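You operate a simulated robot arm through the tools that you are given. There is no shell and no other tool. Be economical: measure what you need, move in short steps, check, and stop when the job is done.

You run a simulated two-armed robot. Do the job below in one go: nothing can be reset, and whatever is moved stays where it is left.

TASK
Pick up the brown filter cartridge from the slat conveyor with one hand, pass it to the other hand and put it on the shelf under the motor bench. Set down upright: filter cartridge.

It is judged by the outcome, as a careful person would: the job done as asked, and still so three seconds after it is handed in. It fails if anything else is knocked over, pushed out of place, dropped, spilled or broken.

THE ROBOT
Two 6-joint arms with two-finger parallel grippers on one trunk, on a base that drives. Base frame: it is fixed to the floor where the robot stands at the start and does not move with it; the origin is under the middle of the robot, x ahead of it, y to its left, z up; the surface under the hand at the start is at about z = 80. Units: cm, rad, N and s.
The left shoulder is at the start at [28, 18.5, 100.5], the right one opposite. With the tool pointing down near the work surface each hand reaches from about 56 to 94 cm from the robot's upright axis, wherever it stands, measured 20 degrees to its own side. Places, roughly: shelf under the motor bench [-200, 120, 30]. Payload 1.57 kg a hand.
The tool frame of a hand sits at the grasp point between the pads (the TCP): z along the fingers, y along the line on which they close. The tips reach 3 cm beyond it. The gripper opens to 8 cm. The fingers are 1.7 cm wide and 1.2 cm thick; the gripper's body (4 by 8.2 cm) begins 8 cm behind the TCP.
Orientation is that of the tool frame in the base frame, as a unit quaternion [w, x, y, z]. With the fingers straight down and closing along the base's y, the tool's x points along the base's -x, its y along +y and its z along -z.

THE INTERFACE
- The arms move only by the tool move_arm. It takes "left_motion", "right_motion" or both (then of equal length, played together; a hand with none holds still); each is a list of rows, each a list of 7 numbers: the shift along the tool's x, y, z in cm, then the turn, a rotation vector about the tool's x, y, z in rad, then the gripper command, from -1 (fully open) to 1 (shut), values between in proportion. In form: [[tx, ty, tz, rx, ry, rz, grip], ...]. A call has 1 to 10 rows; each row is the pose to reach, as a shift and turn from the pose commanded when the call began, along the tool's axes at that moment. Rows are played at 5 a second. More than 5 cm and 0.15 rad between two rows, or a gripper value outside its range, and nothing of the call is played. Where a pose cannot be reached the arm comes as near as it can. A force on the tool above 40 N (or 10 N above the force at the start of the call, whichever is more), or a blocked arm, ends the call early, and 0.2 s more pass. The fingers move at their own pace (about 15.3 cm/s each) and stop on an object; they squeeze with about 25 N. The grip force told is the motor's: it shows also when the fingers shut on nothing. Time passes only in rows, and 0.2 s behind the last, so rows that repeat a pose let the fingers close. It gives the time, the measured TCP pose, the force on the tool (base axes), the opening and the grip force at its end, in the units of the frame above (readings bear some noise), with the torque about the TCP (base axes, N m) and any sound that the robot's microphone picked up.
- Cameras (640 x 400 px; columns grow to the right, rows downward): "scene" is now at [23.83, -4.53, 145.38]; the picture's right is [-0.45, -0.89, 0.00], its down [-0.60, 0.30, -0.74] and it looks along [0.66, -0.33, -0.67] (base axes); focal length 251 px, centre (320, 200). "left" rides on the left gripper at [7.2, 0.7, -12.2] in its tool frame; the picture's right is [-0.09, 1.00, 0.00], its down [-0.84, -0.08, -0.54] and it looks along [-0.54, -0.05, 0.84] (tool axes); focal length 238 px, centre (320, 200). "right" rides on the right gripper at [7.2, -0.7, -12.2] in its tool frame; the picture's right is [0.09, 1.00, 0.00], its down [-0.84, 0.08, -0.54] and it looks along [-0.54, 0.05, 0.84] (tool axes); focal length 238 px, centre (320, 200). There is no depth. A picture from a camera that has moved, and an enlarged one, comes with that camera's place and axes in the base frame and with its lens. The place of the scene camera against the robot may be out by one fixed shift of up to 1.2 cm in any direction.
- capture(camera): a new picture of that camera. No time passes.
- move_column(by): slides the trunk up (or, below 0, down) by that many cm; the arms and the scene camera ride with it, the base frame stays. It gives what a move gives, with no picture.
- base_move(legs): drives the robot by 1 to 6 legs, each [ahead, turn to the left] in cm and rad, along the robot's own axes; the way and the turn of a leg run together, so that a leg with both is an arc; at most 150 cm and 3.142 rad a leg. The arms and the cameras ride along, it lands a little off, and it stops where it bumps. It gives what a move gives.
- head_to(pan, tilt): turns the head with the scene camera to pan (to the left, within 1.501 rad either way) and tilt (down, from -0.506 to 1.204), counted from straight ahead of the robot. It gives what a move gives.
- enlarge(camera, box): a new picture of the part [left, top, right, bottom] of that camera's present view, enlarged. No time passes.
- finish_job(): hands the job in; it is judged then, once.

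Go step by step. Nothing tells you exact positions but the pictures and the camera data: compare them with the known pose of the tool, close in by small moves and look again before you grip or let go. The budget is 120 turns and 100 pictures, counting those below and the enlarged ones. Unless the task says otherwise, let go and move clear before handing in, and close with one line.

The tools are called after "Emit:" as a command line: name --argument value ..., lists and objects as JSON in quotes. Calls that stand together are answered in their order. move_arm: Moves the arms, as the interface text tells. Its arguments: {"type":"object","properties":{"left_motion":{"type":"array"},"right_motion":{"type":"array"}},"required":[]} The other tools are called the same way: move_column (by) slides the trunk up or down; base_move (legs) drives the base; head_to (pan, tilt) turns the head that bears the scene camera; capture (camera) takes a picture; enlarge (camera, box) takes an enlarged picture of a part of a camera's view; finish_job () hands the job in.

At the start:

```text
clock: 0.0
left_ee_pos: [59.33, 14.07, 103.65]
left_orientation: [0.0, 0.0, 1.0, 0.0]
left_wrist_force: [0.0, -0.8, -0.9]
left_moment: [0.0, 0.01, -0.01]
left_finger_gap: 8.0
left_gripper_force: 0.1
right_ee_pos: [48.76, -40.38, 111.81]
right_orientation: [-0.001, 0.0, 1.0, 0.0]
right_wrist_force: [0.2, -0.3, 0.3]
right_moment: [-0.01, 0.04, 0.0]
right_finger_gap: 7.99
right_gripper_force: 0.1
trunk travel left (down, up): [-70.0, 29.0]
robot x, y, heading: [-0.02, -0.14, 0.0]
head pan, tilt: [-0.466, 0.737]
```

scene: 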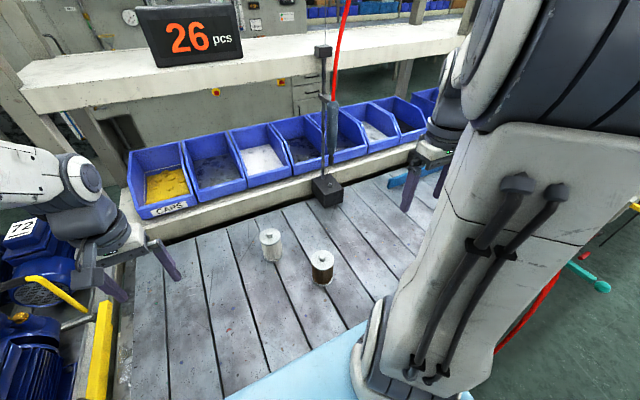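
right: 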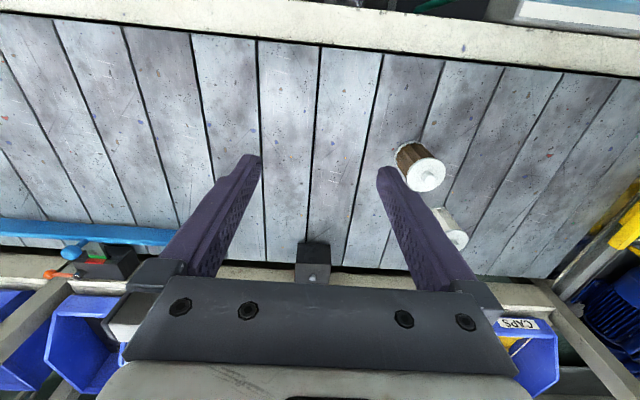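
left: 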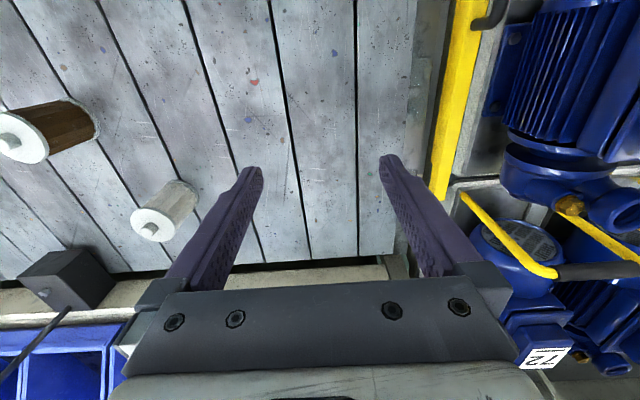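

I see the brown cartridge on the slats near x≈57, y≈-21, beside a white one; the right hand looks suited to pick it. I'll look closer, and also look toward the motor bench.

Emit:
enlarge --camera "scene" --box '[220, 200, 380, 300]'

Emit:
enlarge --camera "right" --box '[340, 110, 500, 260]'

Emit:
head_to --pan 1.5 --tilt 0.4

Emit:
capture --camera "scene"

```text
4.00 times, centred on (300, 250) of scene
camera zoom: at [23.83, -4.53, 145.38], right [-0.45, -0.89, 0.0], down [-0.6, 0.3, -0.74], along [0.66, -0.33, -0.67], focal length 1005 px, centre (400, 0)
```

zoom: 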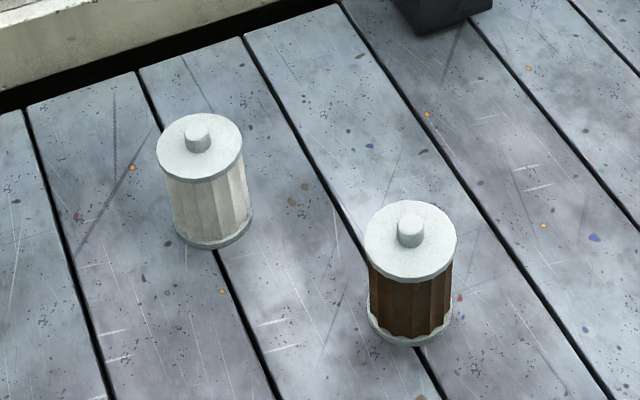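

```text
2.67 times, centred on (420, 185) of right
camera zoom: at [41.63, -41.12, 123.93], right [-0.09, 1.0, 0.0], down [0.84, 0.08, 0.54], along [0.54, 0.05, -0.84], focal length 636 px, centre (53, 240)
```

zoom: 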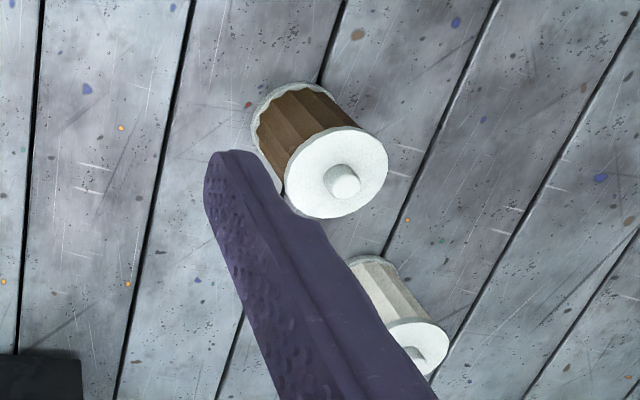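

```text
clock: 1.9
left_ee_pos: [59.32, 13.95, 103.78]
left_orientation: [0.0, 0.0, 1.0, -0.001]
left_wrist_force: [-0.4, -0.5, -1.0]
left_moment: [0.02, -0.01, 0.02]
left_finger_gap: 8.0
left_gripper_force: 0.0
right_ee_pos: [48.75, -40.44, 111.79]
right_orientation: [0.0, 0.0, 1.0, 0.0]
right_wrist_force: [0.1, -0.7, 0.6]
right_moment: [0.0, 0.0, -0.01]
right_finger_gap: 8.01
right_gripper_force: 0.1
trunk travel left (down, up): [-70.0, 29.0]
robot x, y, heading: [0.28, -0.66, -0.006]
head pan, tilt: [1.499, 0.4]
```

```text
94 pictures are left
camera scene: at [17.04, 8.46, 148.37], right [1.0, -0.07, 0.0], down [-0.03, -0.39, -0.92], along [0.07, 0.92, -0.39], focal length 251 px, centre (320, 200)
```

scene: 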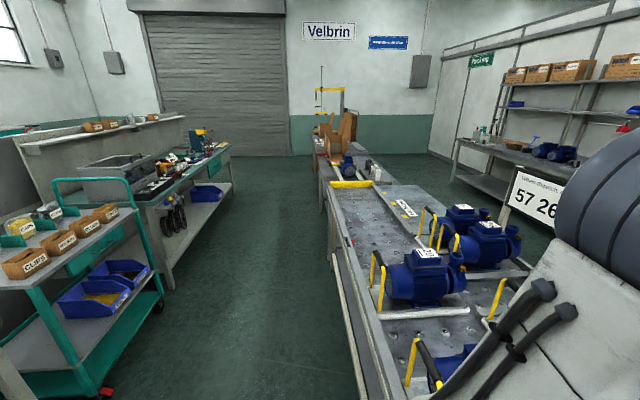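

The brown cartridge is about 6 cm across and about 9 cm tall with a small knob, near (58, -22). I'll bring the right hand above it and turn the head back to watch.

Emit:
move_arm --right_motion '[[-1.8, 3.6, 0, 0, 0, 0, -1], [-3.6, 7.2, 0, 0, 0, 0, -1], [-5.4, 10.8, 0, 0, 0, 0, -1], [-7.2, 14.4, 2, 0, 0, 0, -1], [-9.1, 18.2, 5, 0, 0, 0, -1], [-9.1, 18.2, 9, 0, 0, 0, -1], [-9.1, 18.2, 9, 0, 0, 0, -1]]'

Emit:
head_to --pan -0.466 --tilt 0.737

Emit:
capture --camera "right"

Emit:
capture --camera "scene"

```text
refused: row 5 steps farther than a row can; nothing moved
```

```text
clock: 3.8
left_ee_pos: [59.33, 13.93, 103.79]
left_orientation: [0.0, 0.0, 1.0, 0.0]
left_wrist_force: [-0.6, -0.1, -0.7]
left_moment: [0.03, 0.04, -0.01]
left_finger_gap: 7.99
left_gripper_force: 0.1
right_ee_pos: [48.83, -40.29, 111.85]
right_orientation: [-0.001, 0.0, 1.0, 0.0]
right_wrist_force: [0.4, 0.8, -0.7]
right_moment: [0.0, 0.03, -0.01]
right_finger_gap: 8.02
right_gripper_force: 0.1
trunk travel left (down, up): [-70.0, 29.0]
robot x, y, heading: [0.13, -0.18, -0.001]
head pan, tilt: [-0.466, 0.737]
```

```text
93 pictures are left
camera right: at [41.63, -41.12, 123.94], right [-0.09, 1.0, 0.0], down [0.84, 0.08, 0.54], along [0.54, 0.05, -0.84], focal length 238 px, centre (320, 200)
```

right: 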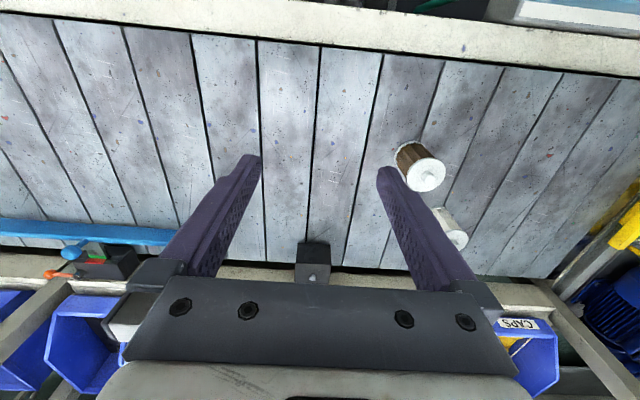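

```text
92 pictures are left
camera scene: at [23.83, -4.53, 145.38], right [-0.45, -0.89, 0.0], down [-0.6, 0.3, -0.74], along [0.66, -0.33, -0.67], focal length 251 px, centre (320, 200)
```

scene: 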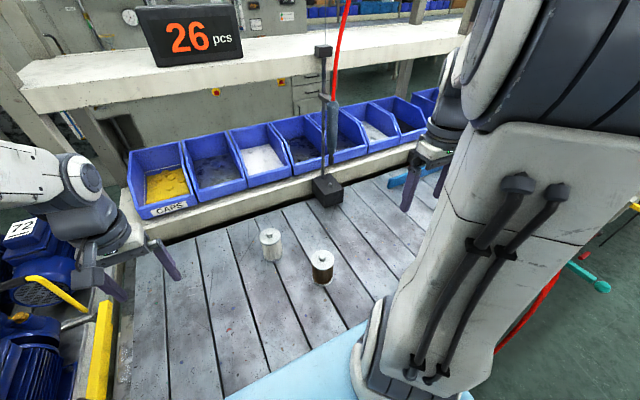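

The step limit refused that move and nothing has shifted. I'll repeat it in smaller steps.

Emit:
move_arm --right_motion '[[-1.5, 3, 0, 0, 0, 0, -1], [-3, 6, 0, 0, 0, 0, -1], [-4.5, 9, 0, 0, 0, 0, -1], [-6, 12, 1, 0, 0, 0, -1], [-7.5, 15, 3, 0, 0, 0, -1], [-9.1, 18.1, 6, 0, 0, 0, -1], [-9.1, 18.1, 9, 0, 0, 0, -1], [-9.1, 18.1, 9, 0, 0, 0, -1]]'

Emit:
capture --camera "right"

Emit:
capture --camera "scene"

```text
clock: 5.6
left_ee_pos: [59.38, 13.99, 103.79]
left_orientation: [0.0, 0.0, 1.0, 0.0]
left_wrist_force: [0.1, -0.1, 0.4]
left_moment: [-0.04, 0.02, -0.01]
left_finger_gap: 8.01
left_gripper_force: 0.0
right_ee_pos: [57.81, -22.34, 102.84]
right_orientation: [0.0, 0.0, 1.0, 0.0]
right_wrist_force: [-0.1, 0.0, -0.8]
right_moment: [0.01, 0.02, 0.01]
right_finger_gap: 8.01
right_gripper_force: 0.1
trunk travel left (down, up): [-70.0, 29.0]
robot x, y, heading: [-0.01, -0.1, 0.0]
head pan, tilt: [-0.466, 0.737]
```

```text
91 pictures are left
camera right: at [50.61, -23.05, 114.89], right [-0.09, 1.0, 0.0], down [0.84, 0.08, 0.54], along [0.54, 0.05, -0.84], focal length 238 px, centre (320, 200)
```

right: 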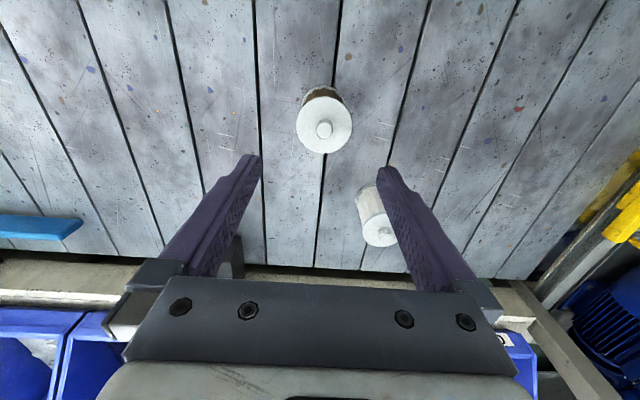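

```text
90 pictures are left
camera scene: at [23.84, -4.53, 145.37], right [-0.45, -0.89, 0.0], down [-0.6, 0.3, -0.74], along [0.66, -0.33, -0.67], focal length 251 px, centre (320, 200)
```

scene: 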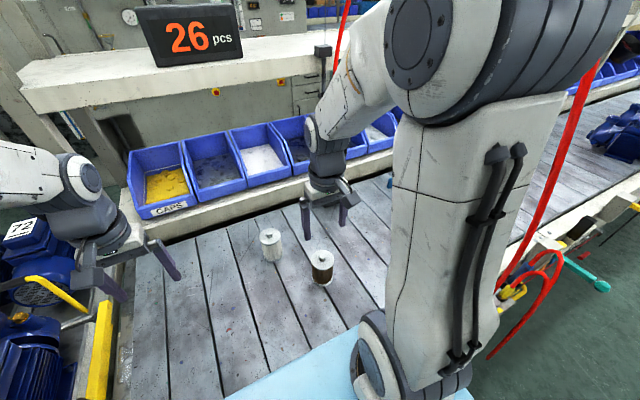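

The hand is centred over the cartridge, which measures about (57.9, -22.0) with its top near z 88. I'll turn the right hand 90° so it closes along x, which leaves the cartridge's sides free for the left hand to grip.

Emit:
move_arm --right_motion '[[0, 0.1, 0, 0, 0, -0.145, -1], [0, 0.2, 0, 0, 0, -0.29, -1], [0, 0.3, 0, 0, 0, -0.435, -1], [0, 0.35, 0, 0, 0, -0.58, -1], [0, 0.35, 0, 0, 0, -0.725, -1], [0, 0.35, 0, 0, 0, -0.87, -1], [0, 0.35, 0, 0, 0, -1.015, -1], [0, 0.35, 0, 0, 0, -1.16, -1], [0, 0.35, 0, 0, 0, -1.305, -1], [0, 0.35, 0, 0, 0, -1.45, -1]]'

Emit:
move_arm --right_motion '[[0, 0, 0, 0, 0, -0.121, -1], [0, 0, 0, 0, 0, -0.121, -1]]'

Emit:
capture --camera "right"

Emit:
capture --camera "scene"

```text
clock: 7.8
left_ee_pos: [59.27, 14.04, 103.63]
left_orientation: [0.0, 0.0, 1.0, 0.0]
left_wrist_force: [-0.2, 0.5, 1.0]
left_moment: [0.01, 0.0, 0.01]
left_finger_gap: 7.99
left_gripper_force: 0.0
right_ee_pos: [57.98, -21.95, 102.81]
right_orientation: [0.0, -0.664, 0.748, 0.0]
right_wrist_force: [-0.3, 0.7, 0.3]
right_moment: [0.0, 0.0, 0.01]
right_finger_gap: 8.0
right_gripper_force: 0.1
trunk travel left (down, up): [-70.0, 29.0]
robot x, y, heading: [-0.09, 0.06, -0.002]
head pan, tilt: [-0.466, 0.737]
```

```text
clock: 8.4
left_ee_pos: [59.2, 13.87, 103.74]
left_orientation: [0.0, 0.001, 1.0, 0.0]
left_wrist_force: [0.4, -1.0, -0.4]
left_moment: [0.01, 0.0, -0.05]
left_finger_gap: 8.0
left_gripper_force: 0.0
right_ee_pos: [57.79, -21.96, 102.72]
right_orientation: [0.001, 0.708, -0.707, 0.0]
right_wrist_force: [0.7, -0.6, 0.2]
right_moment: [-0.02, -0.01, -0.01]
right_finger_gap: 8.0
right_gripper_force: 0.2
trunk travel left (down, up): [-70.0, 29.0]
robot x, y, heading: [0.13, 0.02, -0.004]
head pan, tilt: [-0.466, 0.737]
```

```text
89 pictures are left
camera right: at [58.55, -29.22, 114.95], right [-1.0, -0.09, 0.0], down [-0.08, 0.84, 0.54], along [-0.05, 0.54, -0.84], focal length 238 px, centre (320, 200)
```

right: 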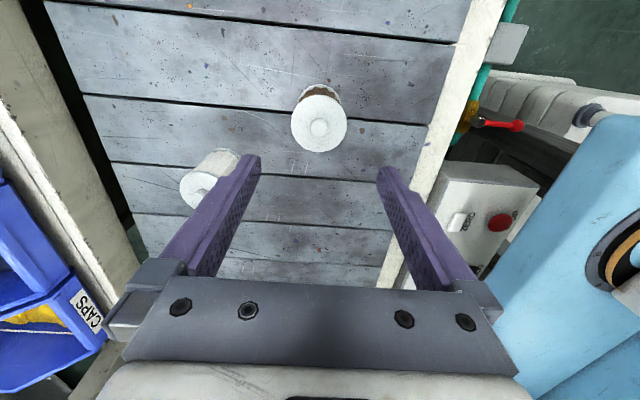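

```text
88 pictures are left
camera scene: at [23.83, -4.53, 145.38], right [-0.45, -0.89, 0.0], down [-0.6, 0.3, -0.74], along [0.66, -0.33, -0.67], focal length 251 px, centre (320, 200)
```

scene: 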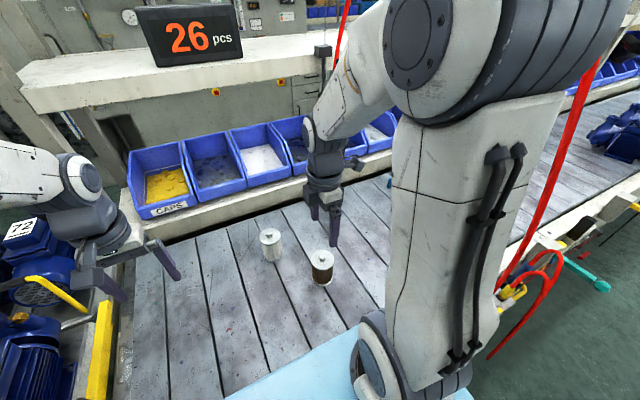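

The cartridge is within 0.2 cm of the tool axis. I'll lower to just above its top and check again.

Emit:
move_arm --right_motion '[[0.15, -0.1, 4, 0, 0, 0, -1], [0.15, -0.1, 8, 0, 0, 0, -1], [0.15, -0.1, 10.5, 0, 0, 0, -1], [0.15, -0.1, 10.5, 0, 0, 0, -1]]'

Emit:
capture --camera "right"

Emit:
enlarge --camera "scene" --box '[240, 180, 400, 300]'

```text
clock: 9.4
left_ee_pos: [59.29, 13.93, 103.71]
left_orientation: [-0.001, 0.0, 1.0, 0.0]
left_wrist_force: [-0.1, -0.3, 0.0]
left_moment: [0.04, 0.05, 0.02]
left_finger_gap: 7.98
left_gripper_force: 0.0
right_ee_pos: [57.92, -22.05, 92.21]
right_orientation: [0.001, -0.707, 0.707, 0.0]
right_wrist_force: [-0.3, -0.3, -0.3]
right_moment: [-0.03, 0.0, -0.01]
right_finger_gap: 7.98
right_gripper_force: 0.0
trunk travel left (down, up): [-70.0, 29.0]
robot x, y, heading: [0.16, -0.15, 0.007]
head pan, tilt: [-0.466, 0.737]
```

```text
87 pictures are left
camera right: at [58.62, -29.33, 104.35], right [-1.0, -0.09, 0.0], down [-0.08, 0.84, 0.54], along [-0.05, 0.54, -0.84], focal length 238 px, centre (320, 200)
```

right: 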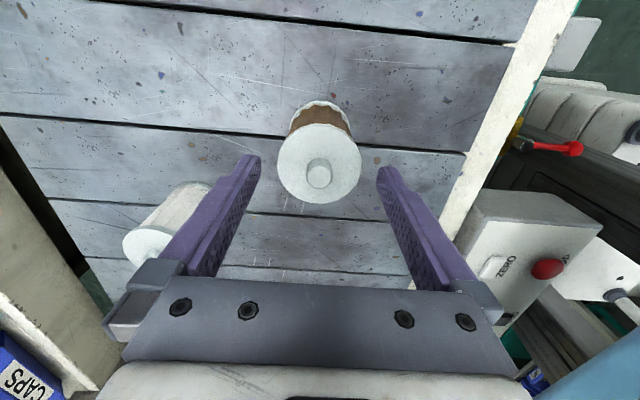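

```text
3.33 times, centred on (320, 240) of scene
camera zoom: at [23.84, -4.54, 145.37], right [-0.45, -0.89, 0.0], down [-0.6, 0.3, -0.74], along [0.66, -0.33, -0.67], focal length 837 px, centre (320, 67)
```

zoom: 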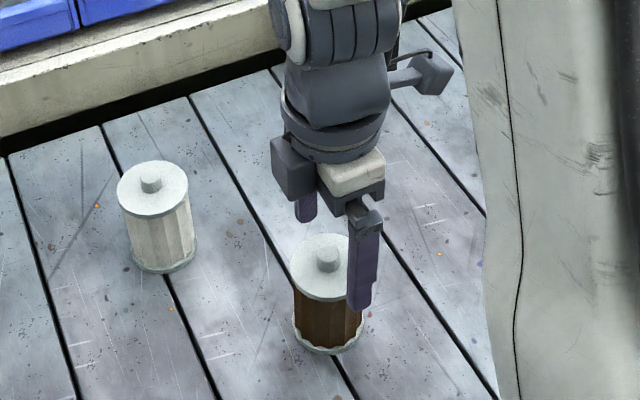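

Alignment holds: the cartridge centre is about (58.0, -22.2) with its top at about 88.4. I'll descend to z 86 and close.

Emit:
move_arm --right_motion '[[0.2, -0.1, 2, 0, 0, 0, -1], [0.2, -0.1, 4, 0, 0, 0, -1], [0.2, -0.1, 6.2, 0, 0, 0, -1], [0.2, -0.1, 6.2, 0, 0, 0, -1], [0.2, -0.1, 6.2, 0, 0, 0, 0], [0.2, -0.1, 6.2, 0, 0, 0, 0.6], [0.2, -0.1, 6.2, 0, 0, 0, 0.6], [0.2, -0.1, 6.2, 0, 0, 0, 0.6]]'

Emit:
capture --camera "right"

```text
clock: 11.2
left_ee_pos: [59.35, 13.92, 103.71]
left_orientation: [0.0, 0.0, 1.0, 0.0]
left_wrist_force: [1.2, 0.2, 0.6]
left_moment: [-0.01, -0.02, 0.03]
left_finger_gap: 8.01
left_gripper_force: 0.2
right_ee_pos: [58.02, -22.31, 86.17]
right_orientation: [0.0, 0.707, -0.707, 0.001]
right_wrist_force: [-0.9, 0.2, 0.7]
right_moment: [0.02, -0.02, 0.05]
right_finger_gap: 6.08
right_gripper_force: 24.8
trunk travel left (down, up): [-70.0, 29.0]
robot x, y, heading: [0.31, -0.09, -0.002]
head pan, tilt: [-0.466, 0.737]
```

```text
85 pictures are left
camera right: at [58.67, -29.56, 98.23], right [-1.0, -0.09, 0.0], down [-0.08, 0.84, 0.54], along [-0.05, 0.54, -0.84], focal length 238 px, centre (320, 200)
```

right: 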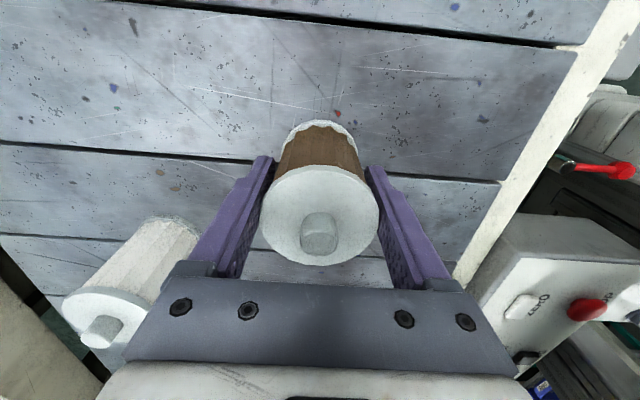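

The fingers stopped at 6.1 cm with 25 N, so it is gripped. I'll lift straight up.

Emit:
move_arm --right_motion '[[0, 0, -1, 0, 0, 0, 0.8], [0, 0, -4, 0, 0, 0, 0.8], [0, 0, -8, 0, 0, 0, 0.8], [0, 0, -12, 0, 0, 0, 0.8], [0, 0, -16, 0, 0, 0, 0.8], [0, 0, -20, 0, 0, 0, 0.8], [0, 0, -24, 0, 0, 0, 0.8], [0, 0, -24, 0, 0, 0, 0.8]]'

Emit:
capture --camera "right"

Emit:
capture --camera "scene"

```text
clock: 13.0
left_ee_pos: [59.42, 14.01, 103.68]
left_orientation: [-0.001, 0.0, 1.0, 0.0]
left_wrist_force: [-0.6, -0.3, 0.3]
left_moment: [0.01, 0.0, 0.04]
left_finger_gap: 8.0
left_gripper_force: 0.1
right_ee_pos: [58.07, -22.42, 110.23]
right_orientation: [0.0, -0.707, 0.707, 0.001]
right_wrist_force: [0.0, -0.1, -0.2]
right_moment: [-0.02, -0.01, 0.01]
right_finger_gap: 6.11
right_gripper_force: 25.1
trunk travel left (down, up): [-70.0, 29.0]
robot x, y, heading: [0.43, 0.09, -0.004]
head pan, tilt: [-0.466, 0.737]
```

```text
84 pictures are left
camera right: at [58.79, -29.69, 122.39], right [-1.0, -0.09, 0.0], down [-0.08, 0.84, 0.54], along [-0.05, 0.54, -0.84], focal length 238 px, centre (320, 200)
```

right: 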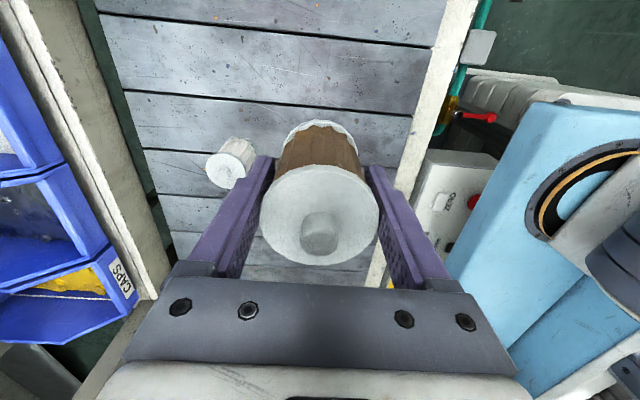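

```text
83 pictures are left
camera scene: at [23.82, -4.53, 145.38], right [-0.45, -0.89, 0.0], down [-0.6, 0.3, -0.74], along [0.66, -0.33, -0.67], focal length 251 px, centre (320, 200)
```

scene: 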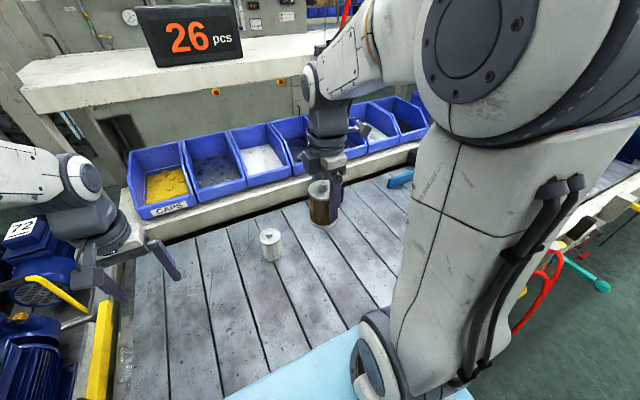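

It is held and lifted clear. Now I'll tilt the left hand 60° forward, so the fingers point ahead and down, and move the right hand toward the middle at the same time.

Emit:
move_arm --left_motion '[[0, 0, -1, 0, -0.14, 0, -1], [0, 0, -2, 0, -0.28, 0, -1], [0, 0, -3, 0, -0.42, 0, -1], [0, 0, -4, 0, -0.56, 0, -1], [0, 0, -5, 0, -0.7, 0, -1], [0, 0, -6, 0, -0.84, 0, -1], [0, 0, -7, 0, -0.95, 0, -1], [0, 0, -8, 0, -1.047, 0, -1], [0, 0, -8, 0, -1.047, 0, -1]]' --right_motion '[[-2, -1.5, -0.5, 0, 0, 0, 0.8], [-4, -3, -1, 0, 0, 0, 0.8], [-6, -4.5, -1.5, 0, 0, 0, 0.8], [-8, -6, -2, 0, 0, 0, 0.8], [-10, -7.5, -2, 0, 0, 0, 0.8], [-12, -9, -2, 0, 0, 0, 0.8], [-14, -10.5, -2, 0, 0, 0, 0.8], [-16, -12, -2, 0, 0, 0, 0.8], [-16, -12, -2, 0, 0, 0, 0.8]]'

Emit:
head_to --pan 0.0 --tilt 0.65

Emit:
capture --camera "scene"

Emit:
capture --camera "left"

```text
clock: 15.0
left_ee_pos: [64.45, 11.92, 115.94]
left_orientation: [0.499, -0.001, 0.866, 0.001]
left_wrist_force: [0.6, 0.0, -0.1]
left_moment: [-0.02, 0.0, -0.01]
left_finger_gap: 8.04
left_gripper_force: 0.0
left hand out of reach, approached as far as the arm can: row 5, 6, 7, 8, 9
right_ee_pos: [69.97, -6.49, 111.97]
right_orientation: [0.0, -0.707, 0.707, 0.0]
right_wrist_force: [0.3, -0.3, -0.8]
right_moment: [0.01, 0.03, -0.02]
right_finger_gap: 6.1
right_gripper_force: 25.2
trunk travel left (down, up): [-70.0, 29.0]
robot x, y, heading: [-0.09, 0.03, -0.002]
head pan, tilt: [-0.466, 0.737]
```

```text
clock: 15.9
left_ee_pos: [64.54, 11.85, 116.06]
left_orientation: [0.499, 0.001, 0.866, 0.0]
left_wrist_force: [-0.6, 0.1, 0.6]
left_moment: [-0.02, 0.0, 0.0]
left_finger_gap: 8.0
left_gripper_force: 0.0
right_ee_pos: [70.06, -6.44, 112.05]
right_orientation: [0.0, -0.707, 0.708, -0.001]
right_wrist_force: [0.1, 0.8, -0.2]
right_moment: [0.01, 0.02, 0.0]
right_finger_gap: 6.1
right_gripper_force: 25.2
trunk travel left (down, up): [-70.0, 29.0]
robot x, y, heading: [0.32, 0.18, -0.002]
head pan, tilt: [0.0, 0.649]
```

```text
82 pictures are left
camera scene: at [25.05, -0.79, 146.12], right [0.0, -1.0, 0.0], down [-0.6, 0.0, -0.8], along [0.8, 0.0, -0.6], focal length 251 px, centre (320, 200)
```

scene: 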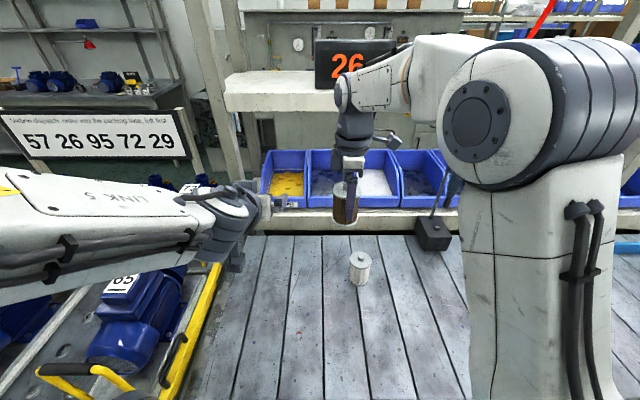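

```text
81 pictures are left
camera left: at [50.32, 12.39, 115.9], right [0.05, 1.0, 0.08], down [-0.05, -0.08, 1.0], along [1.0, -0.05, 0.05], focal length 238 px, centre (320, 200)
```

left: 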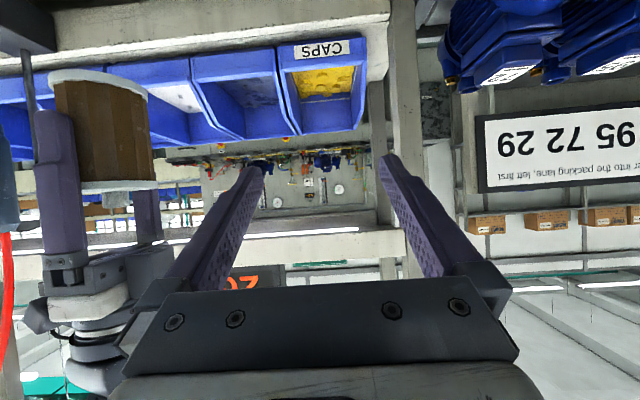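

The left hand can't work that close in, so I'll make the handover further out, at about x≈78. I'll step the right hand forward and the left hand forward and inward.

Emit:
move_arm --left_motion '[[-0.6, -2, 1.1, 0, 0, 0, -1], [-1.2, -4, 2.2, 0, 0, 0, -1], [-1.9, -6, 3.3, 0, 0, 0, -1], [-2.5, -8, 4.33, 0, 0, 0, -1], [-2.5, -8, 4.33, 0, 0, 0, -1]]' --right_motion '[[0, -2, 0, 0, 0, 0, 0.8], [0, -4, 0, 0, 0, 0, 0.8], [0, -6, 0, 0, 0, 0, 0.8], [0, -8, 0, 0, 0, 0, 0.8], [0, -8, 0, 0, 0, 0, 0.8]]'

Emit:
capture --camera "left"

```text
clock: 17.1
left_ee_pos: [69.81, 3.89, 116.07]
left_orientation: [0.5, 0.001, 0.866, -0.001]
left_wrist_force: [1.2, 0.9, 1.0]
left_moment: [0.0, -0.01, 0.03]
left_finger_gap: 8.0
left_gripper_force: 0.1
right_ee_pos: [78.12, -6.28, 112.15]
right_orientation: [0.001, -0.707, 0.707, 0.0]
right_wrist_force: [0.5, 0.2, -0.3]
right_moment: [0.01, 0.02, -0.02]
right_finger_gap: 6.12
right_gripper_force: 25.1
trunk travel left (down, up): [-70.0, 29.0]
robot x, y, heading: [-0.22, -0.02, 0.007]
head pan, tilt: [0.0, 0.649]
```

```text
80 pictures are left
camera left: at [55.63, 4.56, 115.89], right [0.05, 1.0, 0.08], down [-0.05, -0.08, 1.0], along [1.0, -0.05, 0.05], focal length 238 px, centre (320, 200)
```

left: 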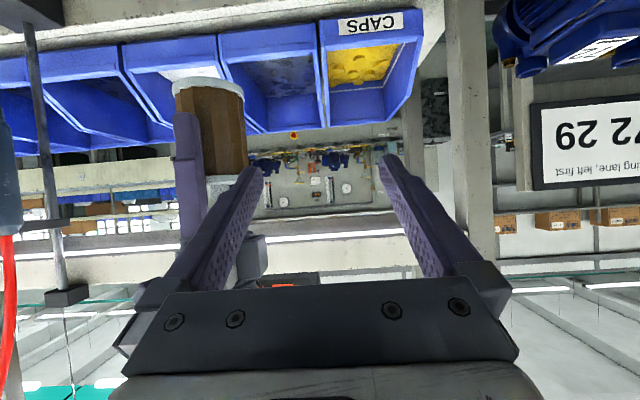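

The cartridge is seen where expected, with its axis at (78.1, -6.2) and its bottom at about z 106.2. I'll line the left hand up behind it.

Emit:
move_arm --left_motion '[[0.75, 0, -1.3, 0, 0, 0, -1], [0.75, -2.5, -1.3, 0, 0, 0, -1], [0.75, -5, -1.3, 0, 0, 0, -1], [0.75, -7.6, -1.3, 0, 0, 0, -1], [0.75, -10.15, -1.3, 0, 0, 0, -1], [0.75, -10.15, -1.3, 0, 0, 0, -1]]'

Emit:
capture --camera "left"

Emit:
capture --camera "scene"

```text
clock: 18.5
left_ee_pos: [68.24, -6.01, 115.99]
left_orientation: [0.5, 0.0, 0.866, 0.001]
left_wrist_force: [-0.1, 0.7, 0.1]
left_moment: [0.02, 0.0, -0.03]
left_finger_gap: 8.01
left_gripper_force: 0.0
right_ee_pos: [78.1, -6.34, 112.08]
right_orientation: [0.0, 0.707, -0.707, 0.0]
right_wrist_force: [0.0, -0.4, -0.4]
right_moment: [0.01, 0.02, -0.03]
right_finger_gap: 6.12
right_gripper_force: 24.3
trunk travel left (down, up): [-70.0, 29.0]
robot x, y, heading: [-0.07, -0.05, -0.001]
head pan, tilt: [0.0, 0.649]
```

```text
79 pictures are left
camera left: at [54.02, -5.52, 115.9], right [0.05, 1.0, 0.08], down [-0.05, -0.08, 1.0], along [1.0, -0.05, 0.05], focal length 238 px, centre (320, 200)
```

left: 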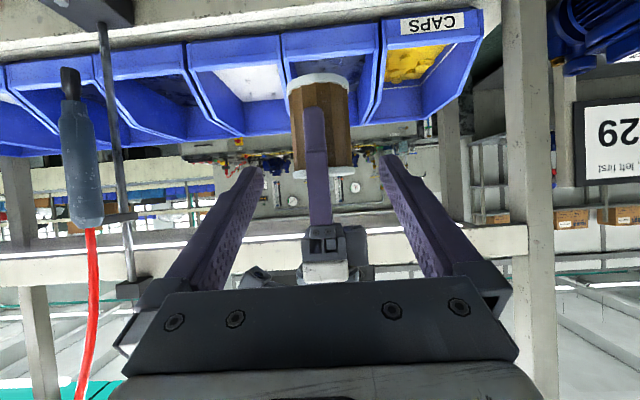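

```text
78 pictures are left
camera scene: at [25.06, -0.79, 146.12], right [0.0, -1.0, 0.0], down [-0.6, 0.0, -0.8], along [0.8, 0.0, -0.6], focal length 251 px, centre (320, 200)
```

scene: 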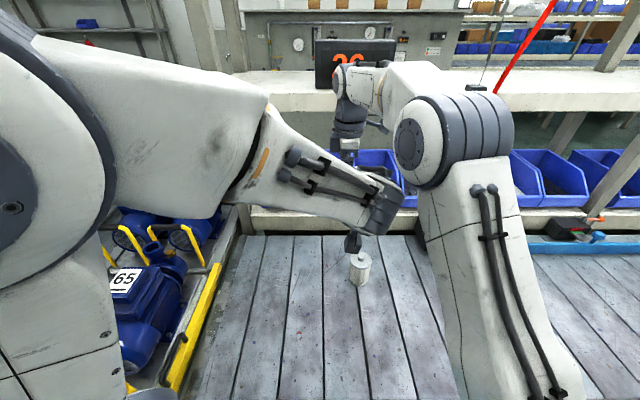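

It's centred within 0.3 cm. I'll advance the left hand part way along its finger axis and check.

Emit:
move_arm --left_motion '[[0.1, -0.27, 2, 0, 0, 0, -1], [0.2, -0.27, 4, 0, 0, 0, -1], [0.26, -0.27, 6, 0, 0, 0, -1], [0.26, -0.27, 6, 0, 0, 0, -1]]'

Emit:
capture --camera "left"

Emit:
capture --camera "right"

Emit:
capture --camera "scene"

```text
clock: 19.5
left_ee_pos: [73.34, -6.34, 112.97]
left_orientation: [0.5, 0.001, 0.866, -0.002]
left_wrist_force: [1.5, -0.4, 1.1]
left_moment: [0.01, 0.03, 0.01]
left_finger_gap: 7.99
left_gripper_force: 0.2
right_ee_pos: [78.0, -6.27, 112.05]
right_orientation: [0.0, -0.707, 0.707, 0.0]
right_wrist_force: [-0.6, 0.0, 0.4]
right_moment: [-0.01, 0.01, 0.02]
right_finger_gap: 6.12
right_gripper_force: 24.7
trunk travel left (down, up): [-70.0, 29.0]
robot x, y, heading: [-0.28, -0.14, -0.002]
head pan, tilt: [0.0, 0.649]
```

```text
77 pictures are left
camera left: at [59.11, -5.85, 112.64], right [0.05, 1.0, 0.08], down [-0.05, -0.08, 1.0], along [1.0, -0.05, 0.05], focal length 238 px, centre (320, 200)
```

left: 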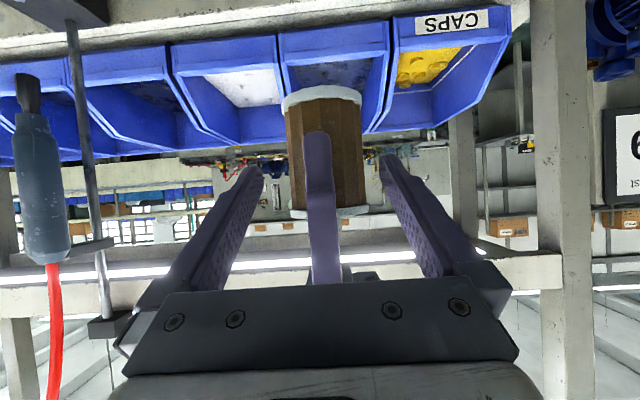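

```text
76 pictures are left
camera right: at [78.75, -13.64, 124.23], right [-1.0, -0.09, 0.0], down [-0.08, 0.84, 0.54], along [-0.05, 0.54, -0.84], focal length 238 px, centre (320, 200)
```

right: 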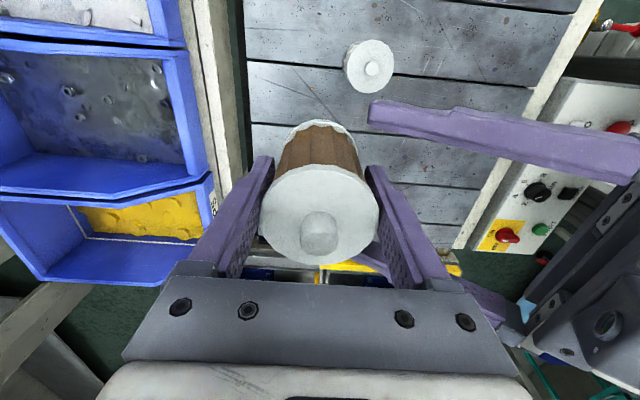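

```text
75 pictures are left
camera scene: at [25.07, -0.79, 146.11], right [0.0, -1.0, 0.0], down [-0.6, 0.0, -0.8], along [0.8, 0.0, -0.6], focal length 251 px, centre (320, 200)
```

scene: 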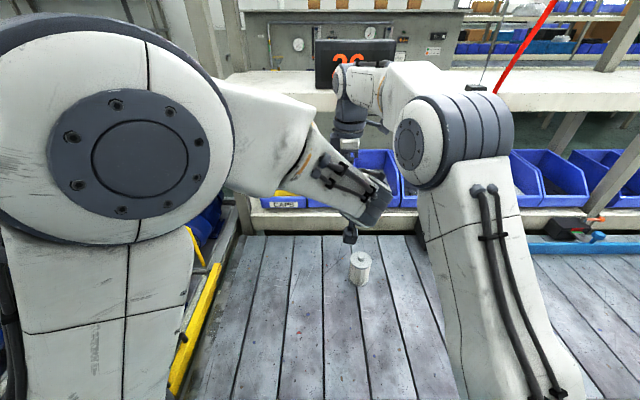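

The fingers straddle the cartridge evenly. I'll go the remaining 5.4 cm and close the left hand.

Emit:
move_arm --left_motion '[[0, 0.1, 2, 0, 0, 0, -1], [0, 0.1, 4, 0, 0, 0, -1], [0.1, 0.1, 5.4, 0, 0, 0, -1], [0.1, 0.1, 5.4, 0, 0, 0, -1]]'

Emit:
capture --camera "left"

Emit:
capture --camera "right"

```text
clock: 20.5
left_ee_pos: [77.88, -6.36, 110.15]
left_orientation: [0.5, 0.0, 0.866, 0.0]
left_wrist_force: [0.2, 0.1, 0.6]
left_moment: [0.0, -0.04, 0.01]
left_finger_gap: 8.0
left_gripper_force: 0.0
right_ee_pos: [78.07, -6.34, 112.11]
right_orientation: [-0.001, 0.708, -0.707, 0.0]
right_wrist_force: [0.5, -0.2, -1.2]
right_moment: [0.01, 0.02, -0.01]
right_finger_gap: 6.12
right_gripper_force: 24.4
trunk travel left (down, up): [-70.0, 29.0]
robot x, y, heading: [-0.2, 0.09, -0.001]
head pan, tilt: [0.0, 0.649]
```

```text
74 pictures are left
camera left: at [63.73, -5.67, 109.93], right [0.05, 1.0, 0.08], down [-0.05, -0.08, 1.0], along [1.0, -0.05, 0.05], focal length 238 px, centre (320, 200)
```

left: 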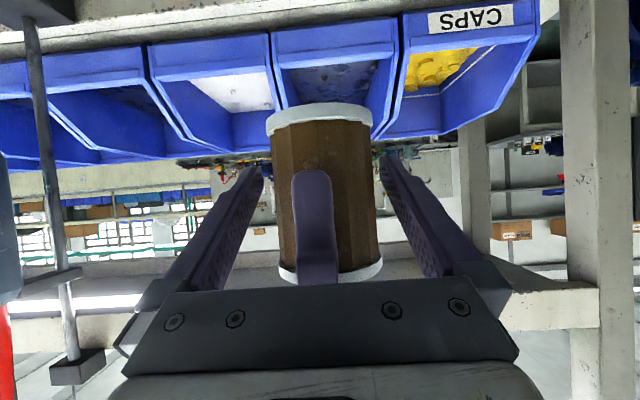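

```text
73 pictures are left
camera right: at [78.75, -13.64, 124.23], right [-1.0, -0.09, 0.0], down [-0.08, 0.84, 0.54], along [-0.05, 0.54, -0.84], focal length 238 px, centre (320, 200)
```

right: 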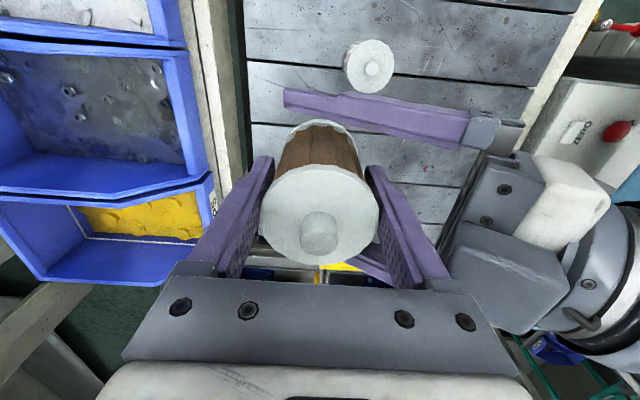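

Positions match on both views, so I'll close the left hand while the right holds.

Emit:
move_arm --left_motion '[[0, 0, 0, 0, 0, 0, 0], [0, 0, 0, 0, 0, 0, 0.6], [0, 0, 0, 0, 0, 0, 0.8], [0, 0, 0, 0, 0, 0, 0.8]]'

Emit:
capture --camera "left"

```text
clock: 21.5
left_ee_pos: [77.91, -6.05, 110.1]
left_orientation: [0.501, -0.002, 0.866, 0.002]
left_wrist_force: [4.7, 14.9, -0.5]
left_moment: [-0.37, 0.35, -0.04]
left_finger_gap: 6.09
left_gripper_force: 24.7
right_ee_pos: [78.11, -6.42, 112.06]
right_orientation: [-0.002, -0.706, 0.708, 0.0]
right_wrist_force: [-4.1, -15.9, 1.1]
right_moment: [0.05, -0.31, 0.06]
right_finger_gap: 6.1
right_gripper_force: 25.2
trunk travel left (down, up): [-70.0, 29.0]
robot x, y, heading: [-0.22, 0.04, 0.002]
head pan, tilt: [0.0, 0.649]
```

```text
72 pictures are left
camera left: at [63.72, -5.6, 109.92], right [0.04, 1.0, 0.08], down [-0.05, -0.08, 1.0], along [1.0, -0.05, 0.05], focal length 238 px, centre (320, 200)
```

left: 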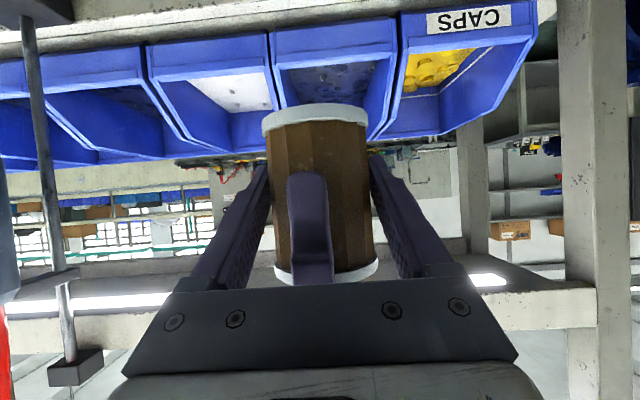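

Both hands grip at 6.1 cm, with some sideways strain of about 15 N. I'll relax it by shifting the left 0.3 cm, then open the right hand and raise it straight up.

Emit:
move_arm --left_motion '[[0, 0.15, 0, 0, 0, 0, 0.8], [0, 0.3, 0, 0, 0, 0, 0.8], [0, 0.3, 0, 0, 0, 0, 0.8]]'

Emit:
move_arm --right_motion '[[0, 0, 0, 0, 0, 0, 0], [0, 0, 0, 0, 0, 0, -1], [0, 0, 0, 0, 0, 0, -1], [0, 0, 0, 0, 0, 0, -1]]'

Emit:
capture --camera "right"

```text
clock: 22.3
left_ee_pos: [77.89, -6.0, 110.05]
left_orientation: [0.5, -0.001, 0.866, 0.0]
left_wrist_force: [0.8, 14.5, 0.5]
left_moment: [-0.28, -0.4, 0.17]
left_finger_gap: 6.11
left_gripper_force: 24.8
right_ee_pos: [78.05, -6.44, 112.06]
right_orientation: [0.0, 0.707, -0.707, 0.0]
right_wrist_force: [0.9, -13.4, 0.1]
right_moment: [0.03, 0.43, -0.17]
right_finger_gap: 6.11
right_gripper_force: 25.2
trunk travel left (down, up): [-70.0, 29.0]
robot x, y, heading: [0.19, 0.43, 0.003]
head pan, tilt: [0.0, 0.649]
```

```text
clock: 23.3
left_ee_pos: [77.86, -6.03, 110.02]
left_orientation: [0.5, 0.0, 0.866, 0.0]
left_wrist_force: [-9.4, -5.1, -0.6]
left_moment: [0.42, -0.69, 0.25]
left_finger_gap: 6.09
left_gripper_force: 24.7
right_ee_pos: [77.99, -6.4, 112.18]
right_orientation: [0.0, 0.707, -0.707, 0.0]
right_wrist_force: [9.8, 5.1, -0.3]
right_moment: [-0.3, 0.53, -0.28]
right_finger_gap: 7.17
right_gripper_force: 0.1
trunk travel left (down, up): [-70.0, 29.0]
robot x, y, heading: [-0.21, 0.06, -0.002]
head pan, tilt: [0.0, 0.649]
```

```text
71 pictures are left
camera right: at [78.75, -13.61, 124.25], right [-1.0, -0.09, 0.0], down [-0.08, 0.84, 0.54], along [-0.05, 0.54, -0.84], focal length 238 px, centre (320, 200)
```

right: 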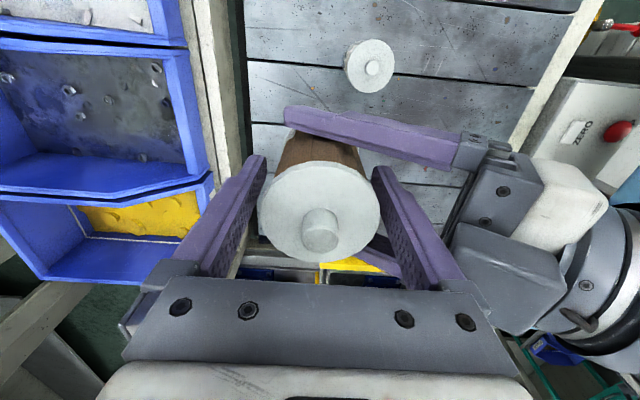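

The right fingers opened to 7.2 cm and then touched the left gripper's body. I'll ease them to about 6.8 cm, nudge slightly forward, and lift straight out.

Emit:
move_arm --right_motion '[[0, -0.1, 0, 0, 0, 0, -0.7], [0, -0.15, 0, 0, 0, 0, -0.7], [0, -0.15, 0, 0, 0, 0, -0.7]]'

Emit:
capture --camera "right"

```text
clock: 24.1
left_ee_pos: [78.02, -5.93, 110.16]
left_orientation: [0.5, 0.0, 0.866, 0.0]
left_wrist_force: [0.4, 0.1, -0.4]
left_moment: [0.01, 0.0, -0.02]
left_finger_gap: 6.07
left_gripper_force: 24.9
right_ee_pos: [78.22, -6.25, 112.11]
right_orientation: [0.0, -0.707, 0.708, 0.0]
right_wrist_force: [-0.3, -0.3, -0.3]
right_moment: [-0.02, 0.01, -0.02]
right_finger_gap: 6.81
right_gripper_force: 0.1
trunk travel left (down, up): [-70.0, 29.0]
robot x, y, heading: [-0.16, -0.22, 0.003]
head pan, tilt: [0.0, 0.649]
```

```text
70 pictures are left
camera right: at [78.93, -13.59, 124.21], right [-1.0, -0.09, 0.0], down [-0.08, 0.84, 0.54], along [-0.05, 0.54, -0.84], focal length 238 px, centre (320, 200)
```

right: 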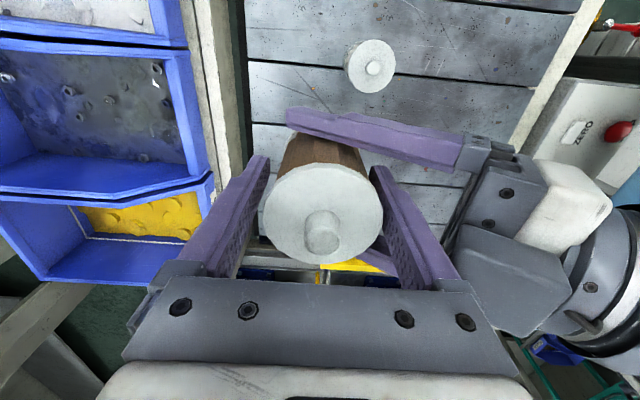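

No contact forces now; the left hand holds it alone. Lifting the right hand straight up.

Emit:
move_arm --right_motion '[[0, 0, -1, 0, 0, 0, -0.7], [0, 0, -3, 0, 0, 0, -0.7], [0, 0, -5, 0, 0, 0, -0.7], [0, 0, -8, 0, 0, 0, -0.7], [0, 0, -12, 0, 0, 0, -0.7], [0, 0, -12, 0, 0, 0, -0.7]]'

Emit:
capture --camera "left"

Emit:
capture --camera "scene"

```text
clock: 25.5
left_ee_pos: [77.99, -5.9, 110.09]
left_orientation: [0.5, -0.001, 0.866, 0.0]
left_wrist_force: [-0.1, -0.6, -0.1]
left_moment: [-0.01, -0.03, 0.0]
left_finger_gap: 6.07
left_gripper_force: 25.2
right_ee_pos: [77.4, -6.35, 123.65]
right_orientation: [0.0, 0.707, -0.707, -0.001]
right_wrist_force: [-0.6, -0.4, -1.0]
right_moment: [-0.02, -0.01, 0.0]
right_finger_gap: 6.79
right_gripper_force: 0.1
right hand out of reach, approached as far as the arm can: row 5, 6
trunk travel left (down, up): [-70.0, 29.0]
robot x, y, heading: [-0.17, -0.13, 0.001]
head pan, tilt: [0.0, 0.649]
```

```text
69 pictures are left
camera left: at [63.71, -5.48, 109.93], right [0.05, 1.0, 0.08], down [-0.05, -0.08, 1.0], along [1.0, -0.05, 0.05], focal length 238 px, centre (320, 200)
```

left: 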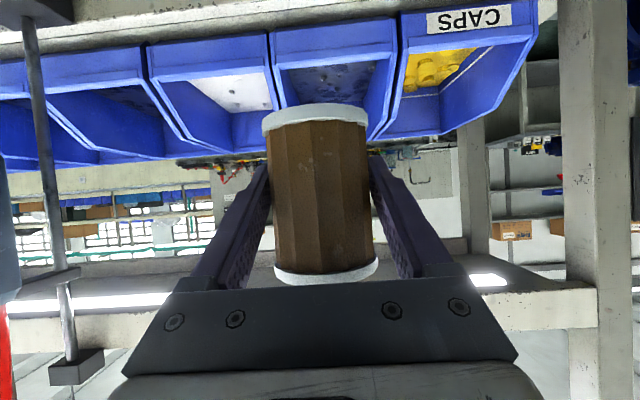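

```text
68 pictures are left
camera scene: at [25.02, -0.79, 146.12], right [0.0, -1.0, 0.0], down [-0.6, 0.0, -0.8], along [0.8, 0.0, -0.6], focal length 251 px, centre (320, 200)
```

scene: 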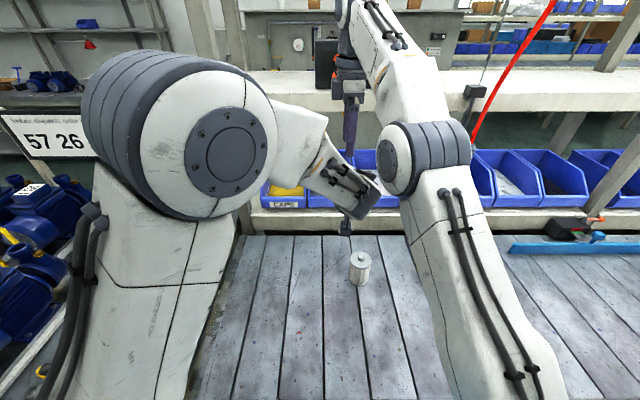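

The left hand holds the cartridge upright. I'll swing the right hand sideways, away from the pendant, and back to its start place.

Emit:
move_arm --right_motion '[[3, 0, 0, 0, 0, 0, -0.7], [6.5, 0, 0, 0, 0, 0, -0.7], [10, 2, 0, 0, 0, 0, -0.7], [13, 5.5, 0, 0, 0, 0, -0.7], [15, 9.5, 1, 0, 0, 0, -0.7], [17, 13.5, 3, 0, 0, 0, -0.7], [20, 16.5, 5, 0, 0, 0, -0.7], [23, 19, 7, 0, 0, 0, -0.7], [26, 22, 9, 0, 0, 0, -0.7], [29, 25, 11, 0, 0, 0, -0.7]]'

Emit:
capture --camera "scene"

```text
clock: 27.7
left_ee_pos: [77.86, -5.99, 110.13]
left_orientation: [0.501, 0.0, 0.866, 0.0]
left_wrist_force: [0.3, -0.8, -0.5]
left_moment: [0.01, 0.0, 0.0]
left_finger_gap: 6.09
left_gripper_force: 25.0
right_ee_pos: [52.43, -35.62, 112.72]
right_orientation: [0.001, 0.708, -0.706, 0.0]
right_wrist_force: [0.1, 0.4, 1.1]
right_moment: [-0.03, 0.02, 0.01]
right_finger_gap: 6.8
right_gripper_force: 0.1
trunk travel left (down, up): [-70.0, 29.0]
robot x, y, heading: [-0.12, -0.12, 0.002]
head pan, tilt: [0.0, 0.649]
```

```text
67 pictures are left
camera scene: at [25.07, -0.77, 146.12], right [0.0, -1.0, 0.0], down [-0.6, 0.0, -0.8], along [0.8, 0.0, -0.6], focal length 251 px, centre (320, 200)
```

scene: 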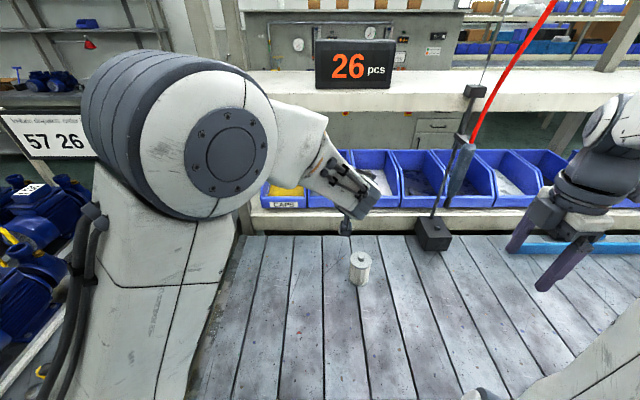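

The pendant and everything else are undisturbed. I'll draw the left hand back a little, then look to both sides before driving.

Emit:
move_arm --left_motion '[[1.0, 1, -3, 0, 0, 0, 0.8], [1.5, 4, -5, 0, 0, 0, 0.8], [1.5, 7.5, -6, 0, 0, 0, 0.8], [1.5, 11, -7, 0, 0, 0, 0.8], [1.5, 14.5, -8, 0, 0, 0, 0.8], [1.5, 18, -9, 0, 0, 0, 0.8], [1.5, 18, -9, 0, 0, 0, 0.8]]'

Emit:
head_to --pan 1.5 --tilt 0.5

Emit:
capture --camera "scene"

Emit:
head_to --pan -1.5 --tilt 0.5

Emit:
capture --camera "scene"

```text
clock: 29.3
left_ee_pos: [69.04, 12.18, 113.41]
left_orientation: [0.5, 0.001, 0.866, -0.001]
left_wrist_force: [0.3, 0.6, -1.6]
left_moment: [0.0, -0.02, 0.01]
left_finger_gap: 6.08
left_gripper_force: 24.6
right_ee_pos: [52.54, -35.61, 112.8]
right_orientation: [-0.001, -0.707, 0.707, 0.0]
right_wrist_force: [-0.4, 0.0, -0.4]
right_moment: [0.01, 0.04, 0.0]
right_finger_gap: 6.81
right_gripper_force: 0.1
trunk travel left (down, up): [-70.0, 29.0]
robot x, y, heading: [0.07, 0.15, 0.0]
head pan, tilt: [0.0, 0.649]
```

```text
clock: 30.9
left_ee_pos: [69.19, 12.14, 113.3]
left_orientation: [0.5, -0.001, 0.866, 0.0]
left_wrist_force: [0.1, 0.3, -1.9]
left_moment: [0.03, 0.02, -0.01]
left_finger_gap: 6.07
left_gripper_force: 24.7
right_ee_pos: [52.57, -35.65, 112.82]
right_orientation: [-0.001, 0.707, -0.707, 0.0]
right_wrist_force: [-0.3, -0.5, -0.6]
right_moment: [-0.01, 0.0, 0.04]
right_finger_gap: 6.78
right_gripper_force: 0.0
trunk travel left (down, up): [-70.0, 29.0]
robot x, y, heading: [0.23, 0.06, -0.002]
head pan, tilt: [1.499, 0.499]
```

```text
66 pictures are left
camera scene: at [17.03, 8.29, 147.45], right [1.0, -0.07, 0.0], down [-0.03, -0.48, -0.88], along [0.06, 0.88, -0.48], focal length 251 px, centre (320, 200)
```

scene: 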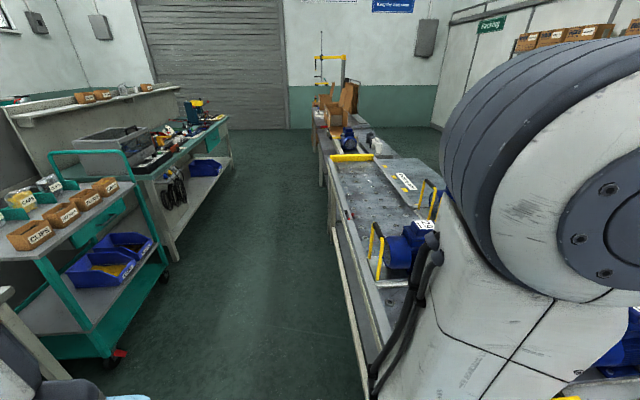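

```text
clock: 33.5
left_ee_pos: [69.08, 12.11, 113.24]
left_orientation: [0.5, 0.0, 0.866, 0.0]
left_wrist_force: [-0.1, -0.6, -1.5]
left_moment: [0.02, 0.02, 0.0]
left_finger_gap: 6.07
left_gripper_force: 25.0
right_ee_pos: [52.45, -35.57, 112.71]
right_orientation: [0.0, -0.707, 0.707, 0.0]
right_wrist_force: [0.4, 0.2, -0.2]
right_moment: [0.01, 0.0, 0.01]
right_finger_gap: 6.79
right_gripper_force: 0.1
trunk travel left (down, up): [-70.0, 29.0]
robot x, y, heading: [0.02, 0.03, 0.002]
head pan, tilt: [-1.499, 0.499]
```

```text
65 pictures are left
camera scene: at [17.03, -9.86, 147.46], right [-1.0, -0.07, 0.0], down [-0.03, 0.48, -0.88], along [0.06, -0.88, -0.48], focal length 251 px, centre (320, 200)
```

scene: 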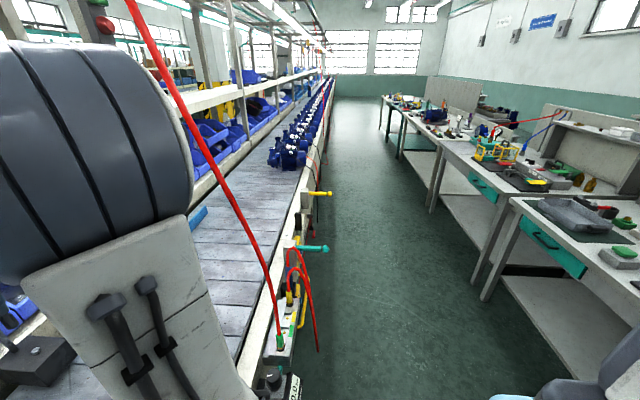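

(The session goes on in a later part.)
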